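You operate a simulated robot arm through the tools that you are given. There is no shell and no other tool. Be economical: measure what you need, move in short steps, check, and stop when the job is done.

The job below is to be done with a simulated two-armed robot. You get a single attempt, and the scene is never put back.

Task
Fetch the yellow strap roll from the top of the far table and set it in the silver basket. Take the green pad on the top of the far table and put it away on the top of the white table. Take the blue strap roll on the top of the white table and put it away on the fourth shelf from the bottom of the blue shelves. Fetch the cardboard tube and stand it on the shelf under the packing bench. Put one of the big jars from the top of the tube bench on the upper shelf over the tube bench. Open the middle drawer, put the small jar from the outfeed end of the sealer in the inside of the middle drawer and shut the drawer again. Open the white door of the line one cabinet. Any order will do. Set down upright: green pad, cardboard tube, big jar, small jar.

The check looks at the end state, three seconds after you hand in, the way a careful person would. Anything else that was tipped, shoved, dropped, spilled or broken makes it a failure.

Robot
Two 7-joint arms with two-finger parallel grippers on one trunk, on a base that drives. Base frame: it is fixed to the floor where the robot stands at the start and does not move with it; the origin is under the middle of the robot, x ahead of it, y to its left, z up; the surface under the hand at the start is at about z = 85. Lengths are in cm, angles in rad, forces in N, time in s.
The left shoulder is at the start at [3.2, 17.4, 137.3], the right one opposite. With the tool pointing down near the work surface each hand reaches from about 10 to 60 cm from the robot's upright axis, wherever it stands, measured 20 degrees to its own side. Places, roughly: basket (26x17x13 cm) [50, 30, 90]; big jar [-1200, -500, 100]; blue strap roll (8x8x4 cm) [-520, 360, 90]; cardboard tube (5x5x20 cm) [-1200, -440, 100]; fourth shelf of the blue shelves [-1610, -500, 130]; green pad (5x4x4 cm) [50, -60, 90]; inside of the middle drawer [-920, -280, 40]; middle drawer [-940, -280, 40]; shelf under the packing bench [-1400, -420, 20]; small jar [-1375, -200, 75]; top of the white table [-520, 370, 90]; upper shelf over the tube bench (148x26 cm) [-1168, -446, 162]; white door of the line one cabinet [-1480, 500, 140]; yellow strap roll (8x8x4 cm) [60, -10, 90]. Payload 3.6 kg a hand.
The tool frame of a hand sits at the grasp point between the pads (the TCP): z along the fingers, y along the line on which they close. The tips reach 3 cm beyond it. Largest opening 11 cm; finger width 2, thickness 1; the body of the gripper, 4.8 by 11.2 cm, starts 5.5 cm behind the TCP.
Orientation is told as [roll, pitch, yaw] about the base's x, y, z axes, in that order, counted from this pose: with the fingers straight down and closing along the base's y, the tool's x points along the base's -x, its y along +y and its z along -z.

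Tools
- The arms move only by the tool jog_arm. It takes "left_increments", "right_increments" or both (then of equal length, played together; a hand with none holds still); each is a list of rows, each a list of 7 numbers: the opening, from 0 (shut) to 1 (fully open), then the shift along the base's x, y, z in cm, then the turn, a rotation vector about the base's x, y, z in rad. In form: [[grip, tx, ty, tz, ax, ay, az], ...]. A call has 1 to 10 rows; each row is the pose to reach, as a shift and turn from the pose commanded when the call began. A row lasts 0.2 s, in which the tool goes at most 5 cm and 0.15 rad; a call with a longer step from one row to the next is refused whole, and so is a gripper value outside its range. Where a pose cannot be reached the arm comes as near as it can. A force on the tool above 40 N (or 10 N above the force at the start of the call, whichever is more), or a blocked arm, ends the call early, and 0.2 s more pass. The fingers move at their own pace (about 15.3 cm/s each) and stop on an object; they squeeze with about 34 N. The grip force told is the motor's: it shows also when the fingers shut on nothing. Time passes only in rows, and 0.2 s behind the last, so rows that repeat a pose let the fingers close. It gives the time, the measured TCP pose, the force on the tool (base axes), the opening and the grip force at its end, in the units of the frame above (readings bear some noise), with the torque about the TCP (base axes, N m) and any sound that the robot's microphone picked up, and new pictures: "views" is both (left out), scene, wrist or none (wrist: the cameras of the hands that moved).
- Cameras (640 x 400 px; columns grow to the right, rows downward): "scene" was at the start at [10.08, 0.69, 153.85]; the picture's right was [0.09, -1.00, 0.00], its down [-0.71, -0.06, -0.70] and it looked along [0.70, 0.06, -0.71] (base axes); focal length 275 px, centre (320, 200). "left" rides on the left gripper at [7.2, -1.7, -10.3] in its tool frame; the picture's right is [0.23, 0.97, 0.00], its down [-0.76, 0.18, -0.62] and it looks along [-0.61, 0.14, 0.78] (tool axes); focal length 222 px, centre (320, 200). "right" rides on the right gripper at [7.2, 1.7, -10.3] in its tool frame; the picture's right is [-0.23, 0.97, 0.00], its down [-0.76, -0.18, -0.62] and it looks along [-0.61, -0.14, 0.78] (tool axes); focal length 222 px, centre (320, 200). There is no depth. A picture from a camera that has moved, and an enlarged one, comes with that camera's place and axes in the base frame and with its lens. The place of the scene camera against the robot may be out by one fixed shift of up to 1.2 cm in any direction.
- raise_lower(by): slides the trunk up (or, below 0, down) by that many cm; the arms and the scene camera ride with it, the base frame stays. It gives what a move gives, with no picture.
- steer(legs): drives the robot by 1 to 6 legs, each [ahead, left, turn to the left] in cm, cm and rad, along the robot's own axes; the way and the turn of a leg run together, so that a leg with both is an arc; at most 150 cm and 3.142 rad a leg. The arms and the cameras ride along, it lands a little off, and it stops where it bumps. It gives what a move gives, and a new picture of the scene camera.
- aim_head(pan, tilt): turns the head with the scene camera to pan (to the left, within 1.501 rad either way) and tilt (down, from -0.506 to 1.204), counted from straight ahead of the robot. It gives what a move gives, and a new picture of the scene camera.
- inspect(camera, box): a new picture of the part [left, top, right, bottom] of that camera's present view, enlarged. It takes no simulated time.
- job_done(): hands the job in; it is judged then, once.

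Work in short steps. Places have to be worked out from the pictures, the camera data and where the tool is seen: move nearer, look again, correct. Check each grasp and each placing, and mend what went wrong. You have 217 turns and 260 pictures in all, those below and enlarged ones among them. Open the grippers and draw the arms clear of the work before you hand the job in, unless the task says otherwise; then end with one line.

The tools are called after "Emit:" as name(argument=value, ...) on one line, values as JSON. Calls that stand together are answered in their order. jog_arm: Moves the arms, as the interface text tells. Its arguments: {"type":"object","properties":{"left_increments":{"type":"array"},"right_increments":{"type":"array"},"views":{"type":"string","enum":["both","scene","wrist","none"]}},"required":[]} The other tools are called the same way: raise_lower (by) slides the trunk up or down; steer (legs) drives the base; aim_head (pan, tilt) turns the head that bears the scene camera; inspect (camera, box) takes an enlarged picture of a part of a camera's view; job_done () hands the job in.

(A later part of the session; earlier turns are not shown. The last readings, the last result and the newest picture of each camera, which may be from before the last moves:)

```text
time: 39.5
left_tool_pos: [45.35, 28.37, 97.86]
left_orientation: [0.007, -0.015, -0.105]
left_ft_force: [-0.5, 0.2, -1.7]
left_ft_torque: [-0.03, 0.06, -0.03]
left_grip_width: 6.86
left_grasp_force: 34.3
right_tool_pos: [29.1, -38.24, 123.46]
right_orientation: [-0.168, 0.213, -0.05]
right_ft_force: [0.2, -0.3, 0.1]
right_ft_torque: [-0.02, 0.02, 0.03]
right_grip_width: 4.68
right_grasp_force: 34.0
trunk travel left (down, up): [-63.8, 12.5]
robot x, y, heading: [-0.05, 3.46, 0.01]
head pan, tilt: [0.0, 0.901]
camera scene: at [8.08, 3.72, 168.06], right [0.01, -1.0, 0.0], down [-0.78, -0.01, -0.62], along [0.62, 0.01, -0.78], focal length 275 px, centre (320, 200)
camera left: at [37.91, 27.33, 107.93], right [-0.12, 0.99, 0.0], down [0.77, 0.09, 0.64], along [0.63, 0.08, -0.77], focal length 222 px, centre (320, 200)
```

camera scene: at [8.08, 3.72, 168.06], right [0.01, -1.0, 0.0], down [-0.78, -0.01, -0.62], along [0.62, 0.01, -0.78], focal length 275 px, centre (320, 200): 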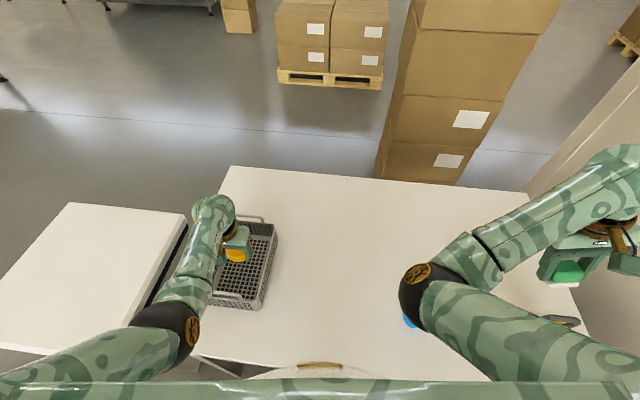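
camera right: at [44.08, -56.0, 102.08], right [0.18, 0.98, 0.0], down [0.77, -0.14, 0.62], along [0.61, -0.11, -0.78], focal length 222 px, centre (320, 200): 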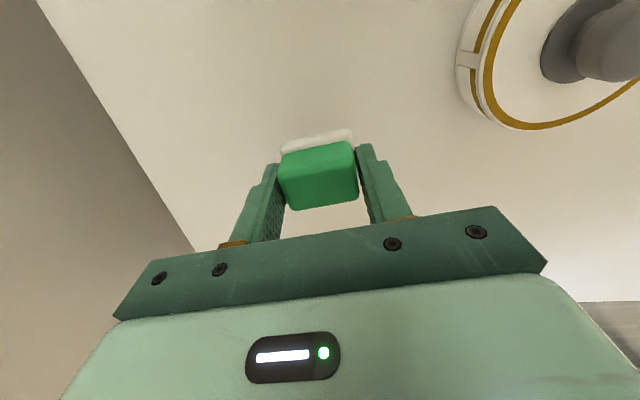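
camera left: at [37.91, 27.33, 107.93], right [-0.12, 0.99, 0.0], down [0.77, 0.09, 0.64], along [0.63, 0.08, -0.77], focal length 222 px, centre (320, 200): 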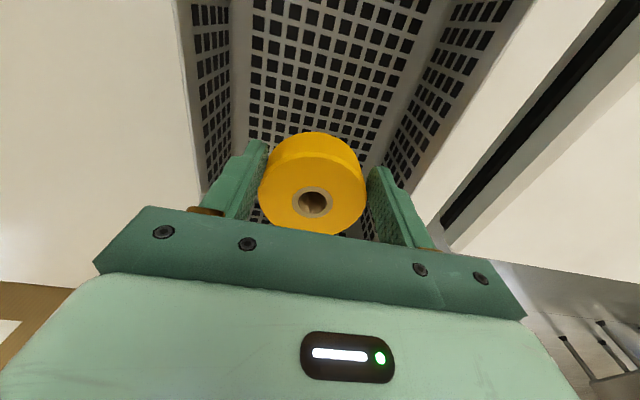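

The roll is centred over the basket floor. I lower it the last 6.5 cm and release with a small opening.

Emit:
jog_arm(left_increments=[[0, 0, 0, -3, 0, 0, 0], [0, 0, 0, -5, 0, 0, 0], [0, 0, 0, -6.3, 0, 0, 0], [0, 0, 0, -6.8, 0, 0, 0], [0.78, 0, 0, -6.8, 0, 0, 0], [0.78, 0, 0, -6.8, 0, 0, 0], [0.78, 0, 0, -3, 0, 0, 0]], views="wrist")

```text
time: 41.1
left_tool_pos: [45.13, 28.16, 95.13]
left_orientation: [0.01, -0.017, -0.106]
left_ft_force: [0.4, 0.6, 1.0]
left_ft_torque: [0.01, -0.02, -0.01]
left_grip_width: 8.58
left_grasp_force: 0.1
right_tool_pos: [29.03, -38.31, 123.23]
right_orientation: [-0.167, 0.211, -0.05]
right_ft_force: [0.3, -0.4, -1.0]
right_ft_torque: [-0.02, -0.03, 0.0]
right_grip_width: 4.68
right_grasp_force: 34.1
trunk travel left (down, up): [-63.8, 12.5]
robot x, y, heading: [-0.19, 3.52, 0.014]
head pan, tilt: [0.0, 0.901]
camera left: at [37.72, 27.28, 105.27], right [-0.12, 0.99, 0.01], down [0.77, 0.09, 0.64], along [0.63, 0.08, -0.77], focal length 222 px, centre (320, 200)
```

left: 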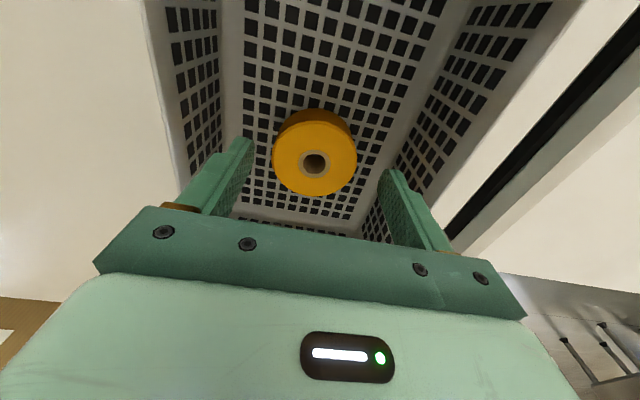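

The roll lies flat in the basket. I lift the left hand out and then look at the pallet jack on the left and behind me before I drive.

Emit:
jog_arm(left_increments=[[0.78, 0, 0, 4, 0, 0, 0], [0.78, 0, 0, 8, 0, 0, 0], [0.78, 0, 0, 12, 0, 0, 0], [0.78, -2, 0, 16, 0, 0, 0], [0.78, -4, 0, 20, 0, 0, 0]], views="none")

Emit:
aim_head(pan=1.5, tilt=0.8)

Emit:
aim_head(pan=-1.5, tilt=0.8)

```text
time: 42.2
left_tool_pos: [42.84, 36.58, 114.54]
left_orientation: [0.147, -0.027, -0.033]
left_ft_force: [-0.2, 0.1, -0.3]
left_ft_torque: [0.0, 0.02, 0.02]
left_grip_width: 8.59
left_grasp_force: 0.0
right_tool_pos: [29.25, -38.37, 123.24]
right_orientation: [-0.17, 0.213, -0.05]
right_ft_force: [0.0, 0.7, -0.7]
right_ft_torque: [0.01, -0.03, 0.0]
right_grip_width: 4.68
right_grasp_force: 33.7
trunk travel left (down, up): [-63.8, 12.5]
robot x, y, heading: [-0.61, 3.83, 0.009]
head pan, tilt: [0.0, 0.901]
stopped in row 5 (left hand): the arm was blocked; the commanded pose is now the measured one
```

```text
time: 43.8
left_tool_pos: [43.0, 36.55, 114.46]
left_orientation: [0.147, -0.022, -0.035]
left_ft_force: [-0.1, 0.1, -0.4]
left_ft_torque: [0.02, -0.01, 0.0]
left_grip_width: 8.59
left_grasp_force: 0.1
right_tool_pos: [29.32, -38.31, 123.33]
right_orientation: [-0.167, 0.213, -0.051]
right_ft_force: [0.4, 0.8, -0.9]
right_ft_torque: [-0.02, 0.01, -0.01]
right_grip_width: 4.71
right_grasp_force: 34.1
trunk travel left (down, up): [-63.8, 12.5]
robot x, y, heading: [-0.49, 3.42, 0.011]
head pan, tilt: [1.499, 0.799]
camera scene: at [0.97, 11.65, 168.86], right [1.0, -0.06, 0.0], down [-0.05, -0.72, -0.7], along [0.04, 0.7, -0.72], focal length 275 px, centre (320, 200)
```

scene: 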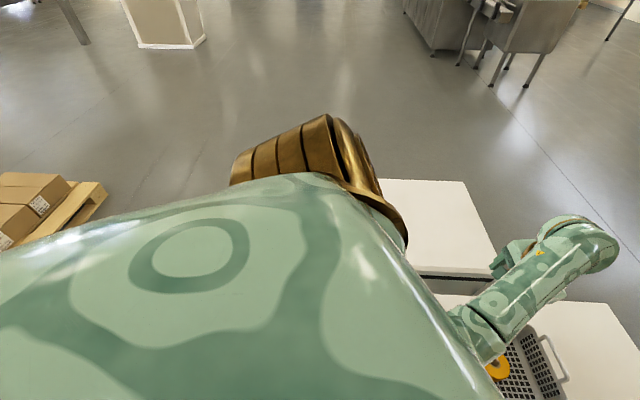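

```text
time: 46.4
left_tool_pos: [42.79, 36.52, 114.49]
left_orientation: [0.148, -0.026, -0.034]
left_ft_force: [-0.4, -0.8, 0.0]
left_ft_torque: [-0.01, 0.03, -0.01]
left_grip_width: 8.58
left_grasp_force: 0.0
right_tool_pos: [29.14, -38.36, 123.34]
right_orientation: [-0.167, 0.212, -0.049]
right_ft_force: [-0.2, 0.1, -0.5]
right_ft_torque: [0.02, 0.01, 0.01]
right_grip_width: 4.65
right_grasp_force: 34.3
trunk travel left (down, up): [-63.8, 12.5]
robot x, y, heading: [-0.42, 3.28, 0.011]
head pan, tilt: [-1.499, 0.799]
camera scene: at [1.12, -4.44, 168.86], right [-1.0, -0.08, 0.0], down [-0.06, 0.71, -0.7], along [0.06, -0.69, -0.72], focal length 275 px, centre (320, 200)
```

scene: 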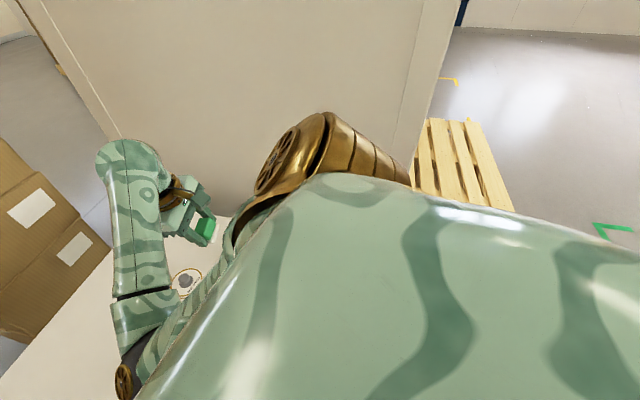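

The jack lies behind me at about x<-40, y 5–55, so the way out is sideways to the left. I raise the trunk for clearance over the basket and go left 147 cm.

Emit:
raise_lower(by=12)

Emit:
steer(legs=[[0.5, 20, 0], [0, 127, 0]])

Emit:
aim_head(pan=1.5, tilt=0.3)

```text
time: 47.9
left_tool_pos: [42.36, 41.71, 127.46]
left_orientation: [0.227, -0.025, 0.013]
left_ft_force: [0.8, 0.7, 0.5]
left_ft_torque: [-0.01, -0.02, 0.02]
left_grip_width: 8.58
left_grasp_force: 0.0
right_tool_pos: [29.19, -38.36, 135.32]
right_orientation: [-0.171, 0.215, -0.051]
right_ft_force: [0.2, -0.6, -0.2]
right_ft_torque: [0.05, 0.03, 0.0]
right_grip_width: 4.66
right_grasp_force: 34.0
trunk travel left (down, up): [-75.8, 0.5]
robot x, y, heading: [-0.37, 4.05, 0.001]
head pan, tilt: [-1.499, 0.799]
```

```text
time: 51.6
left_tool_pos: [42.46, 85.27, 127.86]
left_orientation: [0.229, -0.036, -0.038]
left_ft_force: [-1.5, 0.1, -0.5]
left_ft_torque: [0.02, 0.02, 0.0]
left_grip_width: 8.58
left_grasp_force: 0.1
right_tool_pos: [24.61, 5.79, 135.51]
right_orientation: [-0.171, 0.213, -0.104]
right_ft_force: [0.1, 0.0, -0.5]
right_ft_torque: [-0.02, 0.02, 0.0]
right_grip_width: 4.69
right_grasp_force: 34.1
trunk travel left (down, up): [-75.8, 0.5]
robot x, y, heading: [-2.6, 49.06, -0.04]
head pan, tilt: [-1.499, 0.799]
stopped in leg 2: the robot was blocked; the commanded pose is now the measured one
camera scene: at [-1.72, 41.25, 180.84], right [-1.0, -0.03, 0.0], down [-0.02, 0.72, -0.7], along [0.02, -0.7, -0.72], focal length 275 px, centre (320, 200)
```

scene: 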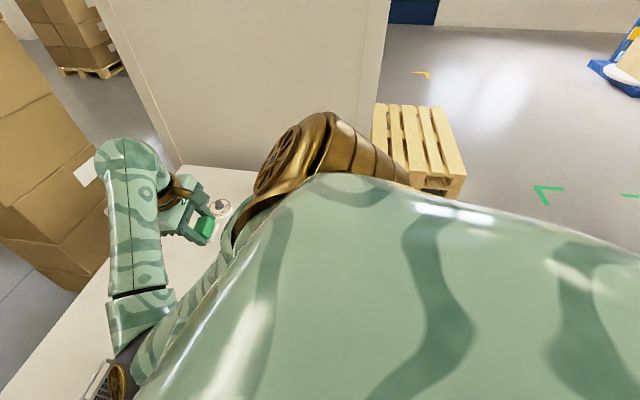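

```text
time: 54.2
left_tool_pos: [42.35, 85.22, 127.68]
left_orientation: [0.229, -0.036, -0.04]
left_ft_force: [-0.5, -0.6, -0.6]
left_ft_torque: [0.0, 0.01, 0.03]
left_grip_width: 8.58
left_grasp_force: 0.1
right_tool_pos: [24.51, 5.86, 135.39]
right_orientation: [-0.169, 0.212, -0.104]
right_ft_force: [0.4, 0.3, 0.3]
right_ft_torque: [0.01, 0.06, 0.03]
right_grip_width: 4.66
right_grasp_force: 34.0
trunk travel left (down, up): [-75.8, 0.5]
robot x, y, heading: [-2.51, 49.34, -0.041]
head pan, tilt: [1.499, 0.3]
camera scene: at [-1.07, 58.52, 185.28], right [0.99, -0.11, 0.0], down [-0.03, -0.29, -0.96], along [0.11, 0.95, -0.3], focal length 275 px, centre (320, 200)
```

scene: 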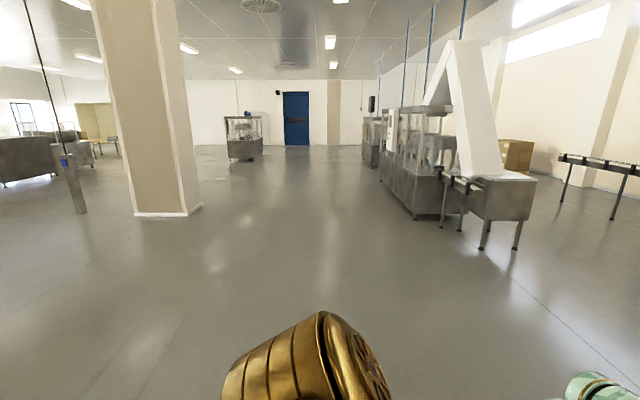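

I stopped at y≈49, probably against the low white unit in front on the left. I look down-left to see its edge.

Emit:
aim_head(pan=0.9, tilt=1.1)

Emit:
aim_head(pan=1.5, tilt=1.1)

```text
time: 55.4
left_tool_pos: [42.27, 85.23, 127.72]
left_orientation: [0.228, -0.035, -0.039]
left_ft_force: [0.1, -0.2, -0.2]
left_ft_torque: [-0.01, 0.02, -0.02]
left_grip_width: 8.57
left_grasp_force: 0.2
right_tool_pos: [24.63, 5.81, 135.43]
right_orientation: [-0.169, 0.21, -0.105]
right_ft_force: [0.0, -0.6, -1.3]
right_ft_torque: [-0.01, -0.01, 0.0]
right_grip_width: 4.7
right_grasp_force: 34.5
trunk travel left (down, up): [-75.8, 0.5]
robot x, y, heading: [-2.64, 49.61, -0.041]
head pan, tilt: [0.901, 1.1]
camera scene: at [1.98, 54.03, 178.67], right [0.76, -0.65, 0.0], down [-0.58, -0.67, -0.45], along [0.3, 0.34, -0.89], focal length 275 px, centre (320, 200)
```

scene: 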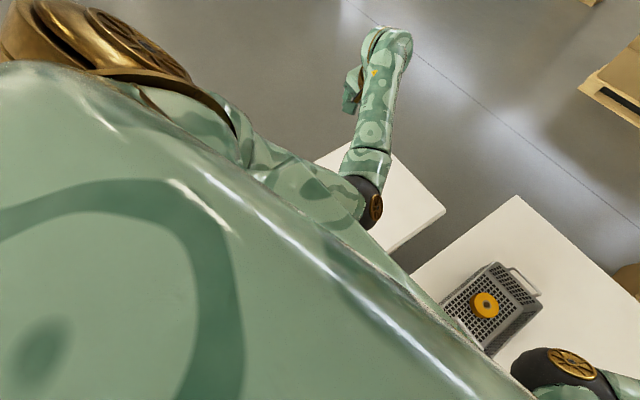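

```text
time: 56.4
left_tool_pos: [42.24, 85.26, 127.74]
left_orientation: [0.229, -0.035, -0.04]
left_ft_force: [0.1, -0.4, 0.9]
left_ft_torque: [0.03, -0.01, -0.02]
left_grip_width: 8.55
left_grasp_force: 0.2
right_tool_pos: [24.53, 5.82, 135.37]
right_orientation: [-0.17, 0.213, -0.104]
right_ft_force: [-0.2, 0.0, -1.4]
right_ft_torque: [-0.02, 0.0, -0.02]
right_grip_width: 4.7
right_grasp_force: 34.2
trunk travel left (down, up): [-75.8, 0.5]
robot x, y, heading: [-2.77, 49.35, -0.042]
head pan, tilt: [1.499, 1.1]
camera scene: at [-1.42, 55.51, 178.67], right [0.99, -0.12, 0.0], down [-0.1, -0.89, -0.45], along [0.05, 0.45, -0.89], focal length 275 px, centre (320, 200)
```

scene: 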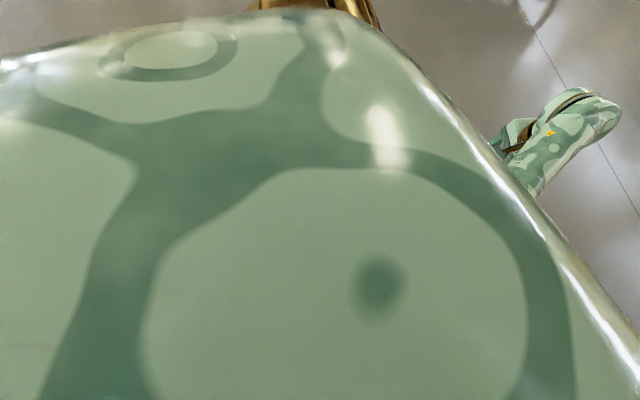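

The base's front left touched the white unit. The basket and roll are unharmed. I back off to the right and turn left to see the gap and the jack.

Emit:
steer(legs=[[0, -8, 0.04], [0, 0, 0.7]])

Emit:
aim_head(pan=1.5, tilt=0.7)

```text
time: 59.3
left_tool_pos: [6.91, 98.02, 127.78]
left_orientation: [0.229, -0.036, 0.689]
left_ft_force: [0.8, -0.3, -0.4]
left_ft_torque: [0.01, 0.0, 0.01]
left_grip_width: 8.57
left_grasp_force: 0.1
right_tool_pos: [46.56, 26.94, 135.48]
right_orientation: [-0.169, 0.212, 0.623]
right_ft_force: [0.7, -0.5, -1.4]
right_ft_torque: [-0.02, 0.02, 0.01]
right_grip_width: 4.7
right_grasp_force: 34.1
trunk travel left (down, up): [-75.8, 0.5]
robot x, y, heading: [-2.88, 41.42, 0.684]
head pan, tilt: [1.499, 1.1]
camera scene: at [-6.18, 47.08, 178.67], right [0.82, 0.58, 0.0], down [0.51, -0.73, -0.45], along [-0.26, 0.37, -0.89], focal length 275 px, centre (320, 200)
```

scene: 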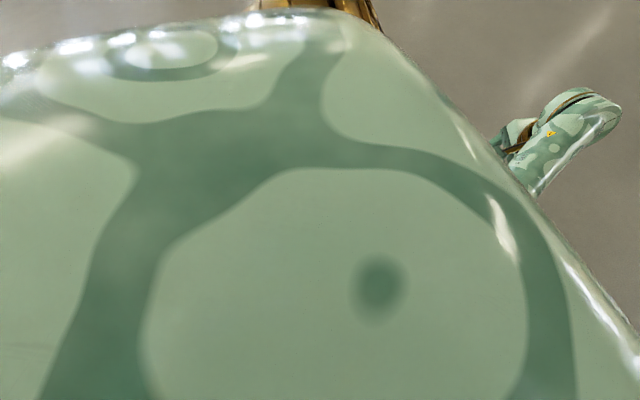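

```text
time: 60.1
left_tool_pos: [6.78, 97.96, 127.73]
left_orientation: [0.229, -0.035, 0.688]
left_ft_force: [0.2, -0.1, -0.1]
left_ft_torque: [-0.03, -0.02, -0.01]
left_grip_width: 8.57
left_grasp_force: 0.1
right_tool_pos: [46.39, 26.89, 135.43]
right_orientation: [-0.171, 0.212, 0.624]
right_ft_force: [-0.3, 0.5, 0.9]
right_ft_torque: [0.03, -0.02, -0.02]
right_grip_width: 4.67
right_grasp_force: 34.0
trunk travel left (down, up): [-75.8, 0.5]
robot x, y, heading: [-3.17, 41.08, 0.684]
head pan, tilt: [1.499, 0.7]
camera scene: at [-7.44, 48.89, 181.66], right [0.82, 0.58, 0.0], down [0.37, -0.53, -0.76], along [-0.44, 0.62, -0.64], focal length 275 px, centre (320, 200)
```

scene: 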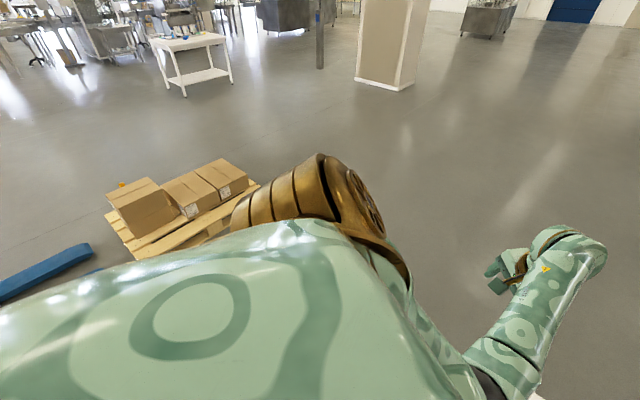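

The turn went freely. I turn on to heading ≈1.57 (facing +y) and look left again.

Emit:
steer(legs=[[0, 0, 0.88]])

Emit:
aim_head(pan=1.2, tilt=0.7)

```text
time: 62.8
left_tool_pos: [-40.27, 84.84, 127.84]
left_orientation: [0.229, -0.035, 1.569]
left_ft_force: [-0.5, 0.6, -0.4]
left_ft_torque: [-0.05, 0.03, 0.04]
left_grip_width: 8.59
left_grasp_force: 0.0
right_tool_pos: [39.77, 70.18, 135.44]
right_orientation: [-0.17, 0.212, 1.503]
right_ft_force: [-0.1, -0.6, 0.0]
right_ft_torque: [-0.03, -0.01, -0.01]
right_grip_width: 4.69
right_grasp_force: 33.5
trunk travel left (down, up): [-75.8, 0.5]
robot x, y, heading: [-2.74, 41.6, 1.563]
head pan, tilt: [1.499, 0.7]
camera scene: at [-11.79, 42.98, 181.67], right [0.08, 1.0, 0.0], down [0.64, -0.05, -0.77], along [-0.76, 0.06, -0.64], focal length 275 px, centre (320, 200)
```

scene: 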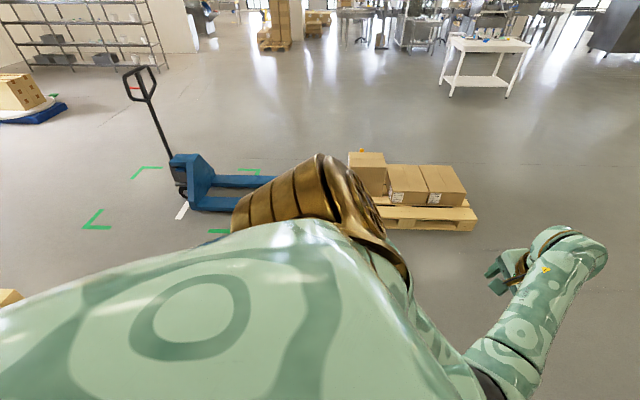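

```text
time: 63.6
left_tool_pos: [-40.41, 84.89, 127.92]
left_orientation: [0.232, -0.037, 1.569]
left_ft_force: [0.2, 0.6, 0.3]
left_ft_torque: [0.02, 0.0, -0.01]
left_grip_width: 8.58
left_grasp_force: 0.0
right_tool_pos: [39.7, 70.02, 135.41]
right_orientation: [-0.172, 0.21, 1.501]
right_ft_force: [0.0, 0.1, -0.5]
right_ft_torque: [-0.01, -0.01, 0.02]
right_grip_width: 4.69
right_grasp_force: 33.4
trunk travel left (down, up): [-75.8, 0.5]
robot x, y, heading: [-2.92, 41.57, 1.564]
head pan, tilt: [1.201, 0.7]
camera scene: at [-11.26, 45.44, 181.66], right [0.37, 0.93, 0.0], down [0.6, -0.24, -0.76], along [-0.71, 0.28, -0.64], focal length 275 px, centre (320, 200)
```

scene: 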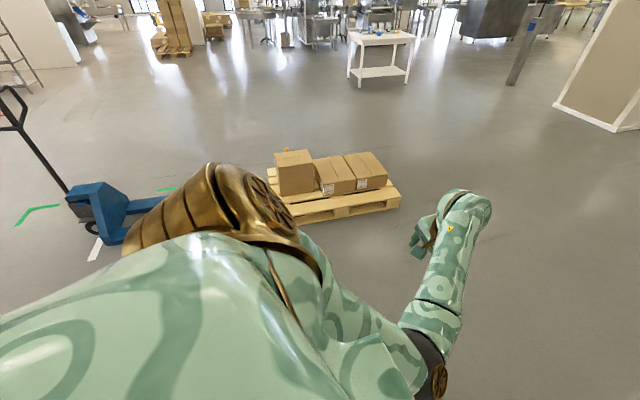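

The blue jack is really about 2 m off, so the black handle belongs to something nearer behind me. The way ahead (+y) is clear, so I drive out that way and then turn to look back.

Emit:
steer(legs=[[30, 3, 0], [90, 20, 0], [0, 0, 1.0]])

Emit:
aim_head(pan=1.5, tilt=0.6)

```text
time: 72.6
left_tool_pos: [-82.0, 154.74, 127.76]
left_orientation: [0.23, -0.035, 2.541]
left_ft_force: [0.0, -0.2, -0.4]
left_ft_torque: [0.03, 0.0, 0.0]
left_grip_width: 8.56
left_grasp_force: 0.1
right_tool_pos: [-24.66, 212.56, 135.37]
right_orientation: [-0.168, 0.213, 2.474]
right_ft_force: [0.4, 0.1, 0.4]
right_ft_torque: [0.04, -0.01, 0.03]
right_grip_width: 4.68
right_grasp_force: 34.3
trunk travel left (down, up): [-75.8, 0.5]
robot x, y, heading: [-24.75, 161.16, 2.537]
head pan, tilt: [1.201, 0.7]
camera scene: at [-33.32, 156.98, 181.67], right [-0.56, 0.83, 0.0], down [0.53, 0.36, -0.76], along [-0.63, -0.43, -0.64], focal length 275 px, centre (320, 200)
```

scene: 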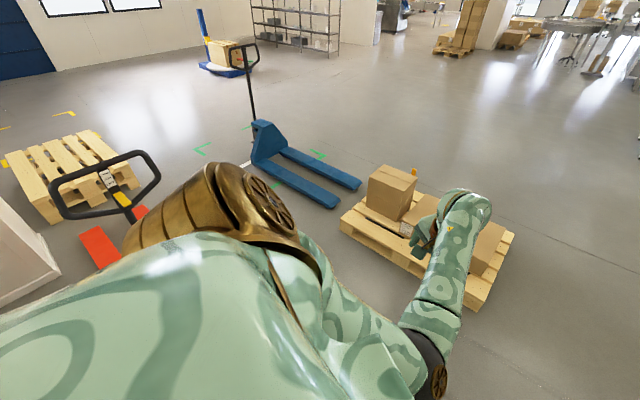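

```text
time: 73.4
left_tool_pos: [-82.05, 154.75, 127.76]
left_orientation: [0.23, -0.036, 2.542]
left_ft_force: [-0.1, 0.5, -0.2]
left_ft_torque: [-0.02, -0.01, -0.01]
left_grip_width: 8.58
left_grasp_force: 0.1
right_tool_pos: [-24.72, 212.39, 135.37]
right_orientation: [-0.17, 0.211, 2.474]
right_ft_force: [0.0, 0.0, -1.0]
right_ft_torque: [0.03, -0.01, -0.03]
right_grip_width: 4.67
right_grasp_force: 33.8
trunk travel left (down, up): [-75.8, 0.5]
robot x, y, heading: [-25.05, 161.23, 2.537]
head pan, tilt: [1.499, 0.6]
camera scene: at [-31.85, 154.84, 182.53], right [-0.78, 0.63, 0.0], down [0.35, 0.44, -0.82], along [-0.52, -0.64, -0.57], focal length 275 px, centre (320, 200)
```

scene: 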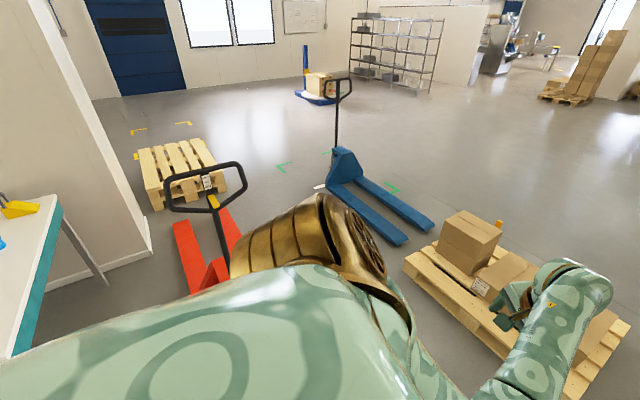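

I'm in the open, and the handle belonged to the red jack. Next I head for the white table by way of (-290,300).

Emit:
steer(legs=[[0, 0, 0.14], [150, 0, 0], [150, 0, 0]])

Emit:
aim_head(pan=0.2, tilt=0.3)

```text
time: 88.4
left_tool_pos: [-346.98, 284.95, 127.83]
left_orientation: [0.228, -0.035, 2.647]
left_ft_force: [0.1, 0.0, -1.3]
left_ft_torque: [-0.03, 0.01, -0.02]
left_grip_width: 8.6
left_grasp_force: 0.1
right_tool_pos: [-296.11, 348.35, 135.46]
right_orientation: [-0.171, 0.211, 2.58]
right_ft_force: [-0.5, 0.6, -0.8]
right_ft_torque: [0.03, 0.01, 0.02]
right_grip_width: 4.67
right_grasp_force: 34.0
trunk travel left (down, up): [-75.8, 0.5]
robot x, y, heading: [-291.31, 297.35, 2.643]
head pan, tilt: [1.499, 0.6]
camera scene: at [-297.17, 290.28, 182.53], right [-0.84, 0.54, 0.0], down [0.31, 0.48, -0.83], along [-0.45, -0.69, -0.56], focal length 275 px, centre (320, 200)
```

scene: 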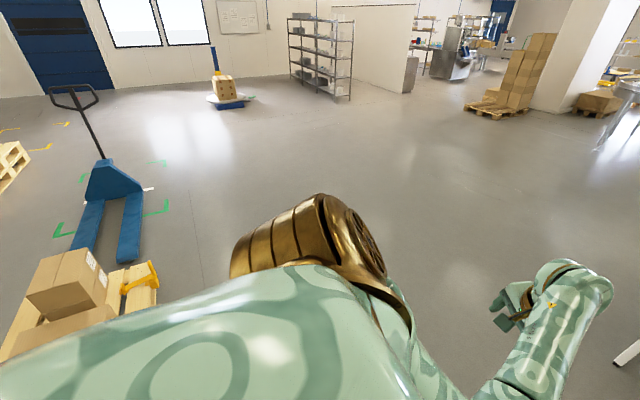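

```text
time: 89.9
left_tool_pos: [-347.14, 284.8, 127.89]
left_orientation: [0.23, -0.036, 2.649]
left_ft_force: [-0.7, 0.5, -0.3]
left_ft_torque: [0.03, 0.01, -0.01]
left_grip_width: 8.6
left_grasp_force: 0.1
right_tool_pos: [-296.26, 348.31, 135.51]
right_orientation: [-0.171, 0.211, 2.58]
right_ft_force: [0.4, -0.2, -0.9]
right_ft_torque: [-0.05, -0.01, 0.0]
right_grip_width: 4.69
right_grasp_force: 33.9
trunk travel left (down, up): [-75.8, 0.5]
robot x, y, heading: [-290.88, 296.92, 2.643]
head pan, tilt: [0.201, 0.3]
camera scene: at [-301.35, 300.48, 185.27], right [0.29, 0.96, 0.0], down [0.28, -0.09, -0.96], along [-0.91, 0.28, -0.3], focal length 275 px, centre (320, 200)
```

scene: 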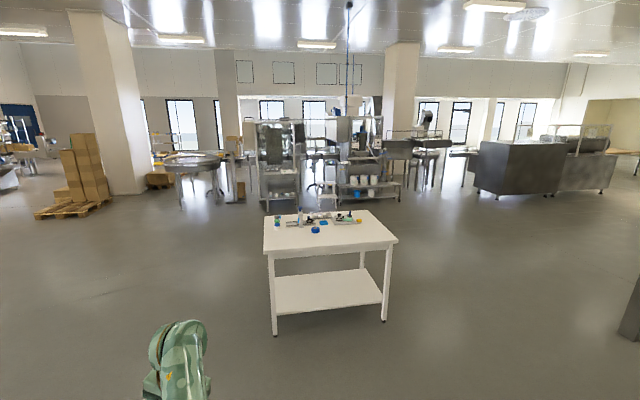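

The white table spans roughly x -558..-478, y 318..428, and the blue roll is near (-516,362). I drive up in front of it and turn square to it (heading about 2.99).

Emit:
steer(legs=[[0, 0, 0.07], [125, 0, 0], [0, 0, 0.277]])

Emit:
aim_head(pan=0.0, tilt=0.75)

```text
time: 97.5
left_tool_pos: [-451.45, 314.52, 127.84]
left_orientation: [0.231, -0.036, 3.028]
left_ft_force: [0.6, 0.0, 1.1]
left_ft_torque: [-0.01, -0.01, -0.03]
left_grip_width: 8.57
left_grasp_force: 0.1
right_tool_pos: [-427.65, 392.2, 135.43]
right_orientation: [-0.169, 0.212, 2.959]
right_ft_force: [-0.3, -0.2, -0.2]
right_ft_torque: [0.02, 0.03, 0.01]
right_grip_width: 4.69
right_grasp_force: 34.1
trunk travel left (down, up): [-75.8, 0.5]
robot x, y, heading: [-403.88, 346.99, 3.021]
head pan, tilt: [0.201, 0.3]
camera scene: at [-414.77, 346.14, 185.27], right [-0.08, 1.0, 0.0], down [0.3, 0.02, -0.96], along [-0.95, -0.08, -0.3], focal length 275 px, centre (320, 200)
```

scene: 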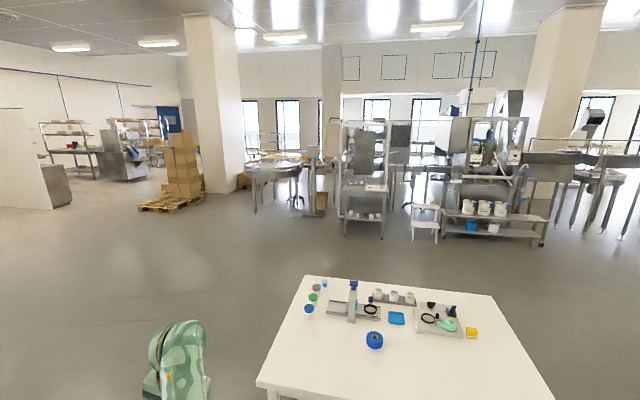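

```text
time: 98.4
left_tool_pos: [-451.35, 314.39, 127.82]
left_orientation: [0.231, -0.036, 3.029]
left_ft_force: [0.5, -0.5, -0.7]
left_ft_torque: [0.01, -0.03, 0.02]
left_grip_width: 8.59
left_grasp_force: 0.0
right_tool_pos: [-427.7, 392.42, 135.42]
right_orientation: [-0.17, 0.211, 2.961]
right_ft_force: [0.2, 0.0, -1.0]
right_ft_torque: [0.0, 0.01, 0.04]
right_grip_width: 4.71
right_grasp_force: 34.3
trunk travel left (down, up): [-75.8, 0.5]
robot x, y, heading: [-404.04, 346.59, 3.027]
head pan, tilt: [0.0, 0.75]
camera scene: at [-413.7, 347.84, 181.25], right [0.12, 0.99, 0.0], down [0.68, -0.08, -0.73], along [-0.73, 0.09, -0.68], focal length 275 px, centre (320, 200)
```

scene: 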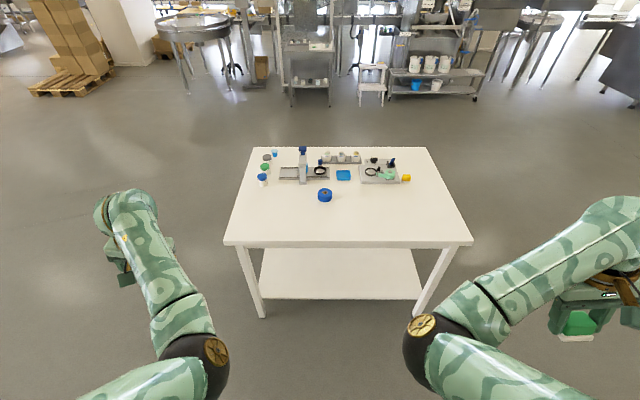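

The roll sits at (-515.5,363) with a tray about 20 cm behind it. I come up to the table edge, with the roll in front of the left arm and empty tabletop in front of the right.

Emit:
steer(legs=[[61, -18.5, 0]])

Emit:
raise_lower(by=-15)

Emit:
aim_head(pan=0.0, tilt=0.9)

```text
time: 101.9
left_tool_pos: [-509.13, 340.33, 127.88]
left_orientation: [0.231, -0.037, 3.023]
left_ft_force: [0.4, 0.6, 0.7]
left_ft_torque: [0.0, 0.0, -0.01]
left_grip_width: 8.58
left_grasp_force: 0.0
right_tool_pos: [-485.04, 417.98, 135.4]
right_orientation: [-0.172, 0.211, 2.956]
right_ft_force: [0.5, -0.6, -0.8]
right_ft_torque: [0.01, -0.01, 0.01]
right_grip_width: 4.68
right_grasp_force: 33.9
trunk travel left (down, up): [-75.8, 0.5]
robot x, y, heading: [-461.39, 372.63, 3.021]
head pan, tilt: [0.0, 0.75]
camera scene: at [-471.27, 373.5, 181.24], right [0.12, 0.99, 0.0], down [0.68, -0.08, -0.73], along [-0.73, 0.09, -0.68], focal length 275 px, centre (320, 200)
```

scene: 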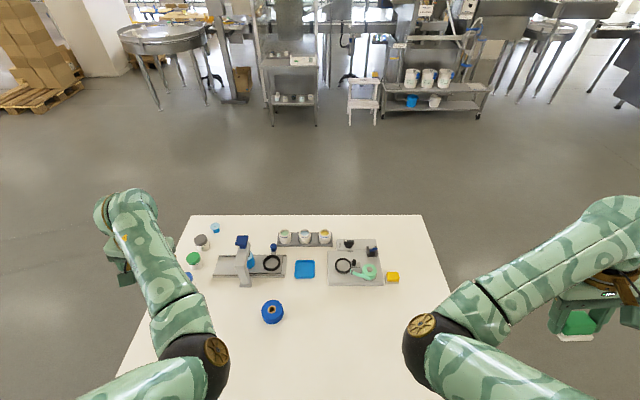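

```text
time: 103.7
left_tool_pos: [-509.15, 338.09, 113.52]
left_orientation: [0.263, -0.04, 3.05]
left_ft_force: [0.5, 0.6, 0.1]
left_ft_torque: [-0.01, 0.01, 0.01]
left_grip_width: 8.55
left_grasp_force: 0.0
right_tool_pos: [-485.16, 418.14, 120.33]
right_orientation: [-0.172, 0.211, 2.957]
right_ft_force: [-0.5, 0.3, -0.5]
right_ft_torque: [0.01, 0.02, -0.01]
right_grip_width: 4.69
right_grasp_force: 33.8
trunk travel left (down, up): [-60.8, 15.5]
robot x, y, heading: [-461.61, 372.39, 3.015]
head pan, tilt: [0.0, 0.75]
```

```text
time: 104.4
left_tool_pos: [-509.24, 338.2, 113.5]
left_orientation: [0.258, -0.043, 3.045]
left_ft_force: [-0.4, 0.0, 0.9]
left_ft_torque: [0.02, -0.03, 0.01]
left_grip_width: 8.59
left_grasp_force: 0.1
right_tool_pos: [-485.13, 417.97, 120.43]
right_orientation: [-0.17, 0.21, 2.955]
right_ft_force: [-0.1, 0.0, -0.6]
right_ft_torque: [0.0, -0.03, 0.02]
right_grip_width: 4.69
right_grasp_force: 34.5
trunk travel left (down, up): [-60.8, 15.5]
robot x, y, heading: [-461.15, 372.68, 3.018]
head pan, tilt: [0.0, 0.901]
camera scene: at [-470.93, 373.48, 165.07], right [0.12, 0.99, 0.0], down [0.78, -0.1, -0.62], along [-0.62, 0.08, -0.78], focal length 275 px, centre (320, 200)
```

scene: 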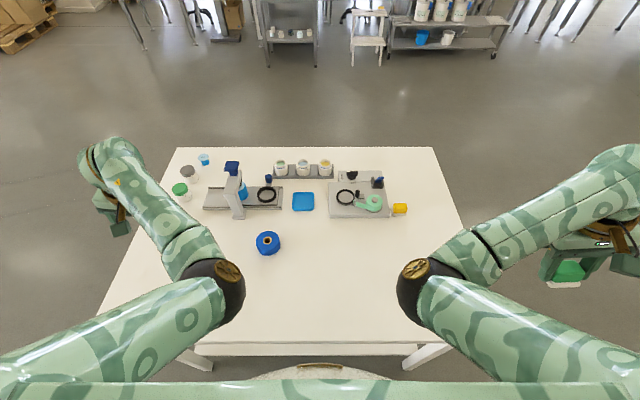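

The roll is at (-516.5,363). I bring the left hand, upright and open, above it.

Emit:
jog_arm(left_increments=[[0.9, -1, 4.5, 0, 0.06, -0.02, -0.01], [1, -2, 9, 0, 0.12, -0.04, -0.02], [1, -4, 13, 0, 0.19, -0.06, -0.03], [1, -5, 17, 0, 0.253, -0.07, -0.045], [1, -6, 21, -2, 0.253, -0.07, -0.045], [1, -7, 24.5, -5, 0.253, -0.07, -0.045]], views="both")

```text
time: 105.8
left_tool_pos: [-516.39, 365.18, 107.84]
left_orientation: [-0.031, 0.002, 2.982]
left_ft_force: [-1.1, -0.1, -0.2]
left_ft_torque: [0.01, -0.02, -0.02]
left_grip_width: 11.0
left_grasp_force: 0.0
right_tool_pos: [-485.28, 417.96, 120.23]
right_orientation: [-0.17, 0.212, 2.954]
right_ft_force: [-0.7, 0.1, -0.6]
right_ft_torque: [0.04, 0.02, -0.02]
right_grip_width: 4.67
right_grasp_force: 34.4
trunk travel left (down, up): [-60.8, 15.5]
robot x, y, heading: [-461.3, 372.18, 3.021]
head pan, tilt: [0.0, 0.901]
camera scene: at [-471.01, 373.59, 165.06], right [0.12, 0.99, 0.0], down [0.78, -0.1, -0.62], along [-0.62, 0.08, -0.78], focal length 275 px, centre (320, 200)
camera left: at [-508.9, 365.47, 118.03], right [0.07, -1.0, -0.03], down [-0.78, -0.07, 0.62], along [-0.62, -0.02, -0.79], focal length 222 px, centre (320, 200)
```

scene: 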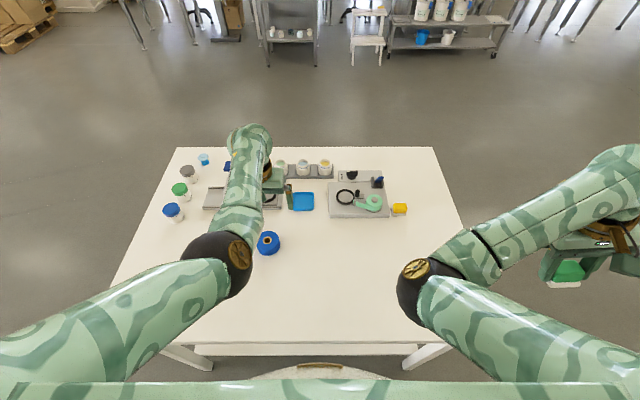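
left: 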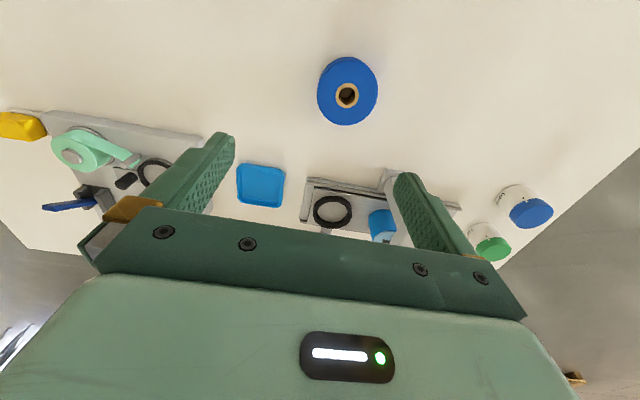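

The roll is at (-515.3,362.6). A tall post stands 14 cm behind, but my hand clears it. I correct and go down to z≈92.

Emit:
jog_arm(left_increments=[[1, 0.6, -1.3, -3, 0.02, 0, 0.01], [1, 1.1, -2.5, -7, 0.03, 0, 0.02], [1, 1.1, -2.5, -11, 0.03, 0, 0.02], [1, 1.1, -2.5, -15, 0.03, 0, 0.02]], views="wrist")

```text
time: 106.8
left_tool_pos: [-514.71, 361.75, 96.08]
left_orientation: [-0.061, -0.006, 3.003]
left_ft_force: [-0.2, 0.0, -0.7]
left_ft_torque: [0.01, -0.01, 0.01]
left_grip_width: 11.02
left_grasp_force: 0.1
left hand out of reach, approached as far as the arm can: row 4
right_tool_pos: [-485.05, 418.0, 120.51]
right_orientation: [-0.171, 0.212, 2.954]
right_ft_force: [0.1, 0.1, -1.1]
right_ft_torque: [-0.02, -0.01, 0.02]
right_grip_width: 4.68
right_grasp_force: 34.1
trunk travel left (down, up): [-60.8, 15.5]
robot x, y, heading: [-461.54, 372.37, 3.015]
head pan, tilt: [0.0, 0.901]
camera left: at [-507.08, 361.92, 106.29], right [0.09, -0.99, -0.06], down [-0.78, -0.11, 0.62], along [-0.62, -0.01, -0.78], focal length 222 px, centre (320, 200)
```

left: 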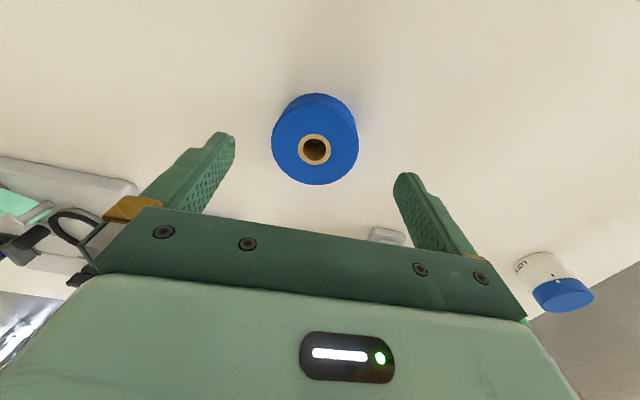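

The hand is out of reach from this trunk height. I level the hand, nudge it and lower the trunk instead.

Emit:
jog_arm(left_increments=[[1, -0.3, 0.8, 1, -0.06, 0, 0], [1, -0.5, 0.8, 1, -0.06, 0, 0]], views="none")

Emit:
raise_lower(by=-5.5)

Emit:
inspect(camera="left", box=[0, 0, 640, 400])

```text
time: 107.4
left_tool_pos: [-514.98, 362.47, 97.16]
left_orientation: [0.002, 0.001, 3.005]
left_ft_force: [0.5, 0.0, 0.1]
left_ft_torque: [0.0, 0.01, 0.01]
left_grip_width: 10.99
left_grasp_force: 0.1
right_tool_pos: [-485.14, 417.99, 120.4]
right_orientation: [-0.171, 0.211, 2.956]
right_ft_force: [0.8, -0.4, 0.5]
right_ft_torque: [0.0, 0.0, 0.0]
right_grip_width: 4.7
right_grasp_force: 33.5
trunk travel left (down, up): [-60.8, 15.5]
robot x, y, heading: [-461.47, 372.49, 3.015]
head pan, tilt: [0.0, 0.901]
```

```text
time: 108.3
left_tool_pos: [-515.15, 362.62, 91.5]
left_orientation: [-0.001, 0.001, 3.004]
left_ft_force: [0.6, -0.5, 0.4]
left_ft_torque: [-0.02, 0.0, 0.02]
left_grip_width: 11.01
left_grasp_force: 0.0
right_tool_pos: [-485.08, 418.04, 114.87]
right_orientation: [-0.171, 0.21, 2.955]
right_ft_force: [0.2, -0.1, -0.8]
right_ft_torque: [0.0, 0.03, -0.01]
right_grip_width: 4.66
right_grasp_force: 33.6
trunk travel left (down, up): [-55.3, 21.0]
robot x, y, heading: [-461.48, 372.7, 3.015]
head pan, tilt: [0.0, 0.901]
```

```text
1.00 times, centred on (320, 200) of left (not enlarged: the box is as wide or as high as the picture)
camera zoom: at [-507.6, 363.33, 101.81], right [0.09, -1.0, 0.0], down [-0.78, -0.07, 0.62], along [-0.62, -0.06, -0.78], focal length 222 px, centre (320, 200)
```

zoom: 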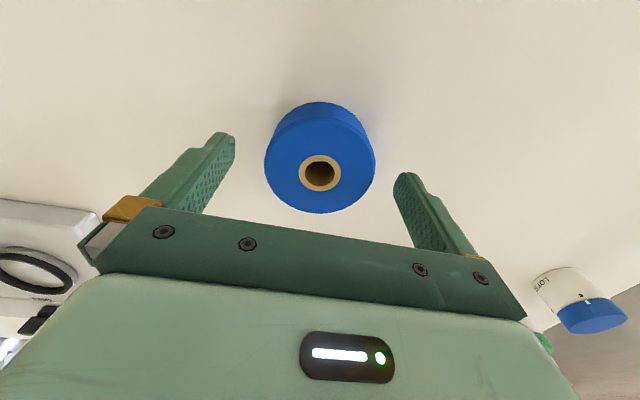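

It is centred. I go down 2.3 cm and close.

Emit:
jog_arm(left_increments=[[1, 0, 0, -1.3, 0, 0, 0], [1, 0, 0, -2.3, 0, 0, 0], [0, 0, 0, -2.3, 0, 0, 0], [0, 0, 0, -2.3, 0, 0, 0], [0, 0, 0, -2.3, 0, 0, 0], [0, 0, 0, 0, 0, 0, 0], [0, 0, 0, 2, 0, 0, 0]], views="wrist")

```text
time: 109.9
left_tool_pos: [-516.01, 362.73, 92.99]
left_orientation: [-0.001, 0.005, 3.004]
left_ft_force: [-0.2, 0.2, -1.8]
left_ft_torque: [0.06, 0.01, -0.01]
left_grip_width: 7.15
left_grasp_force: 33.9
left hand out of reach, approached as far as the arm can: row 1, 2, 3, 4, 5, 7
right_tool_pos: [-485.2, 418.12, 114.92]
right_orientation: [-0.171, 0.212, 2.955]
right_ft_force: [-0.6, 0.5, -0.7]
right_ft_torque: [0.01, -0.02, -0.01]
right_grip_width: 4.69
right_grasp_force: 34.0
trunk travel left (down, up): [-55.3, 21.0]
robot x, y, heading: [-461.56, 372.14, 3.017]
head pan, tilt: [0.0, 0.901]
camera left: at [-508.51, 363.6, 103.26], right [0.09, -1.0, 0.0], down [-0.78, -0.07, 0.62], along [-0.62, -0.06, -0.78], focal length 222 px, centre (320, 200)
```

left: 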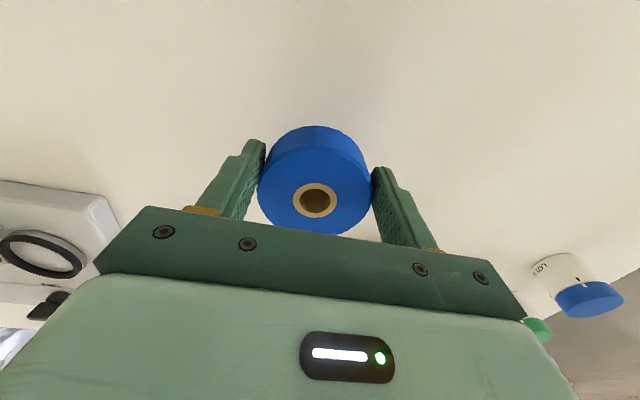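

The blue roll is held. Now the right hand: I straighten it and bring the pad over the empty front right of the table.

Emit:
jog_arm(right_increments=[[0, -2, -4, 0, -0.04, 0.08, -0.006], [0, -5, -7, -1, -0.08, 0.16, -0.012], [0, -8, -10, -3, -0.128, 0.238, -0.018], [0, -11, -13, -5, -0.128, 0.238, -0.018], [0, -14, -16, -7, -0.128, 0.238, -0.018], [0, -15, -19, -10, -0.128, 0.238, -0.018], [0, -15, -22, -13, -0.128, 0.238, -0.018]], views="both")

```text
time: 111.0
left_tool_pos: [-516.18, 362.6, 92.76]
left_orientation: [-0.004, 0.01, 3.004]
left_ft_force: [0.1, -0.8, -1.6]
left_ft_torque: [0.01, -0.04, 0.01]
left_grip_width: 7.13
left_grasp_force: 33.3
right_tool_pos: [-503.03, 407.7, 117.65]
right_orientation: [0.035, -0.203, 2.957]
right_ft_force: [0.1, -0.8, 0.3]
right_ft_torque: [0.02, -0.04, -0.02]
right_grip_width: 4.66
right_grasp_force: 34.0
right hand out of reach, approached as far as the arm can: row 2, 3
trunk travel left (down, up): [-55.3, 21.0]
robot x, y, heading: [-461.43, 372.85, 3.02]
head pan, tilt: [0.0, 0.901]
stopped in row 5 (right hand): the arm was blocked; the commanded pose is now the measured one
camera scene: at [-471.79, 373.22, 159.51], right [0.12, 0.99, 0.0], down [0.78, -0.09, -0.62], along [-0.61, 0.08, -0.79], focal length 275 px, centre (320, 200)
camera right: at [-494.25, 404.82, 126.37], right [-0.39, -0.92, 0.08], down [-0.57, 0.31, 0.76], along [-0.72, 0.25, -0.65], focal length 222 px, centre (320, 200)
```

scene: 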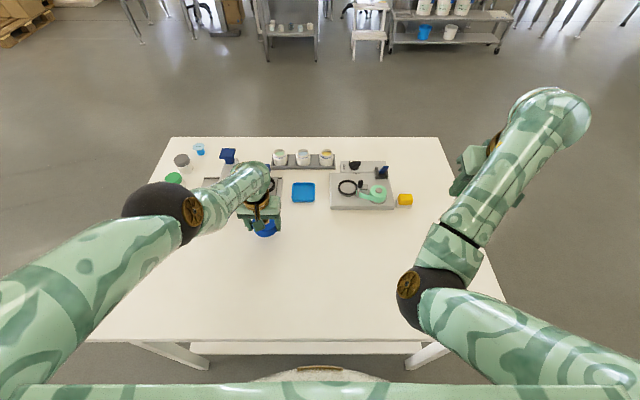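
right: 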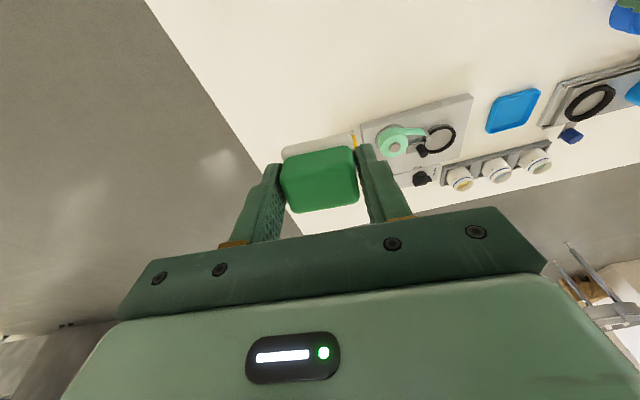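

The pad is still well held but the hand tilts the other way. In smaller steps I level it and move towards (-500,396), lower down.

Emit:
jog_arm(right_increments=[[0, 1, -2, -2, 0, -0.05, 0], [0, 2, -4, -4, 0, -0.1, 0], [0, 3, -6, -6, 0, -0.15, 0], [0, 3, -8, -8, 0, -0.2, 0], [0, 3, -10, -10, 0, -0.2, 0], [0, 3, -11, -12, 0, -0.2, 0], [0, 3, -12, -14, 0, -0.2, 0]], views="both")

```text
time: 111.9
left_tool_pos: [-515.92, 362.87, 92.94]
left_orientation: [0.0, 0.004, 3.004]
left_ft_force: [-0.2, -0.7, -2.1]
left_ft_torque: [-0.03, 0.0, 0.0]
left_grip_width: 7.13
left_grasp_force: 34.2
right_tool_pos: [-504.45, 406.12, 119.84]
right_orientation: [-0.027, -0.259, 2.924]
right_ft_force: [-0.6, 0.6, -0.2]
right_ft_torque: [-0.02, -0.02, 0.0]
right_grip_width: 4.68
right_grasp_force: 33.5
trunk travel left (down, up): [-55.3, 21.0]
robot x, y, heading: [-461.49, 372.25, 3.021]
head pan, tilt: [0.0, 0.901]
stopped in row 4 (right hand): the arm was blocked; the commanded pose is now the measured one
camera scene: at [-471.3, 373.59, 159.54], right [0.12, 0.99, 0.0], down [0.78, -0.1, -0.62], along [-0.62, 0.08, -0.78], focal length 275 px, centre (320, 200)
camera right: at [-495.49, 402.26, 128.0], right [-0.43, -0.9, 0.03], down [-0.53, 0.28, 0.8], along [-0.73, 0.33, -0.6], focal length 222 px, centre (320, 200)
```

scene: 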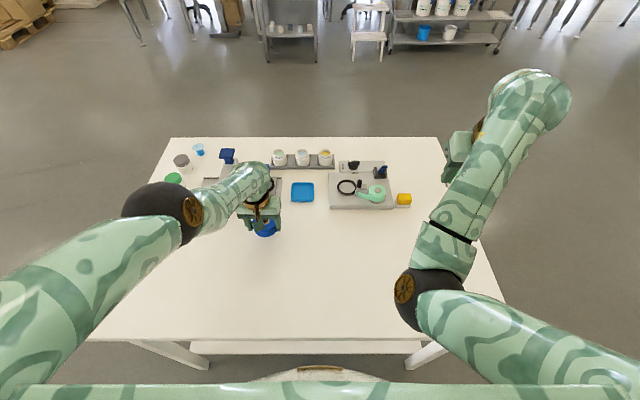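
right: 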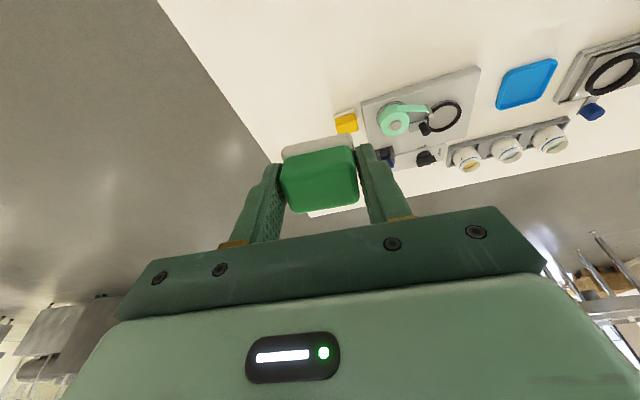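

The arm probably stalls because the joints must swing fast near a singular pose. I level the hand slowly on the spot.

Emit:
jog_arm(right_increments=[[0, 0.5, 0, -0.3, 0, -0.04, 0], [0, 1, 0, -0.6, 0, -0.08, 0], [0, 1.5, 0, -1, 0, -0.12, 0.01], [0, 2, 0, -1.3, 0, -0.16, 0.01], [0, 2.5, 0, -1.6, 0, -0.2, 0.02], [0, 3, 0, -2, 0, -0.25, 0.03]], views="scene")

```text
time: 113.3
left_tool_pos: [-515.98, 362.93, 93.05]
left_orientation: [0.0, 0.005, 3.003]
left_ft_force: [-0.2, -0.4, -2.4]
left_ft_torque: [-0.03, -0.01, 0.04]
left_grip_width: 7.13
left_grasp_force: 34.1
right_tool_pos: [-502.05, 408.12, 117.08]
right_orientation: [-0.091, -0.013, 2.949]
right_ft_force: [0.4, 0.1, -0.6]
right_ft_torque: [0.0, -0.02, -0.02]
right_grip_width: 4.67
right_grasp_force: 33.7
right hand out of reach, approached as far as the arm can: row 4, 5, 6
trunk travel left (down, up): [-55.3, 21.0]
robot x, y, heading: [-461.87, 372.67, 3.022]
head pan, tilt: [0.0, 0.901]
camera scene: at [-471.36, 373.56, 159.54], right [0.12, 0.99, 0.0], down [0.78, -0.1, -0.62], along [-0.62, 0.08, -0.78], focal length 275 px, centre (320, 200)
```

scene: 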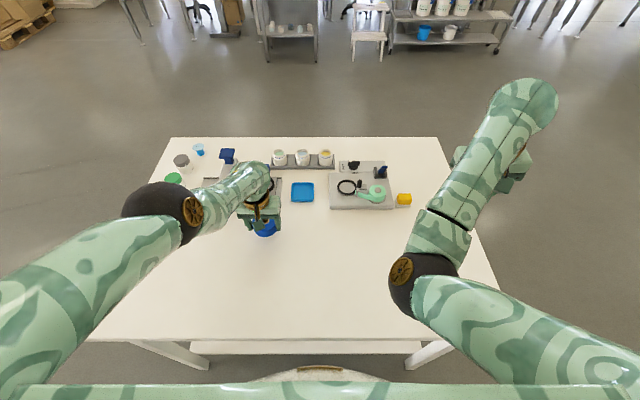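

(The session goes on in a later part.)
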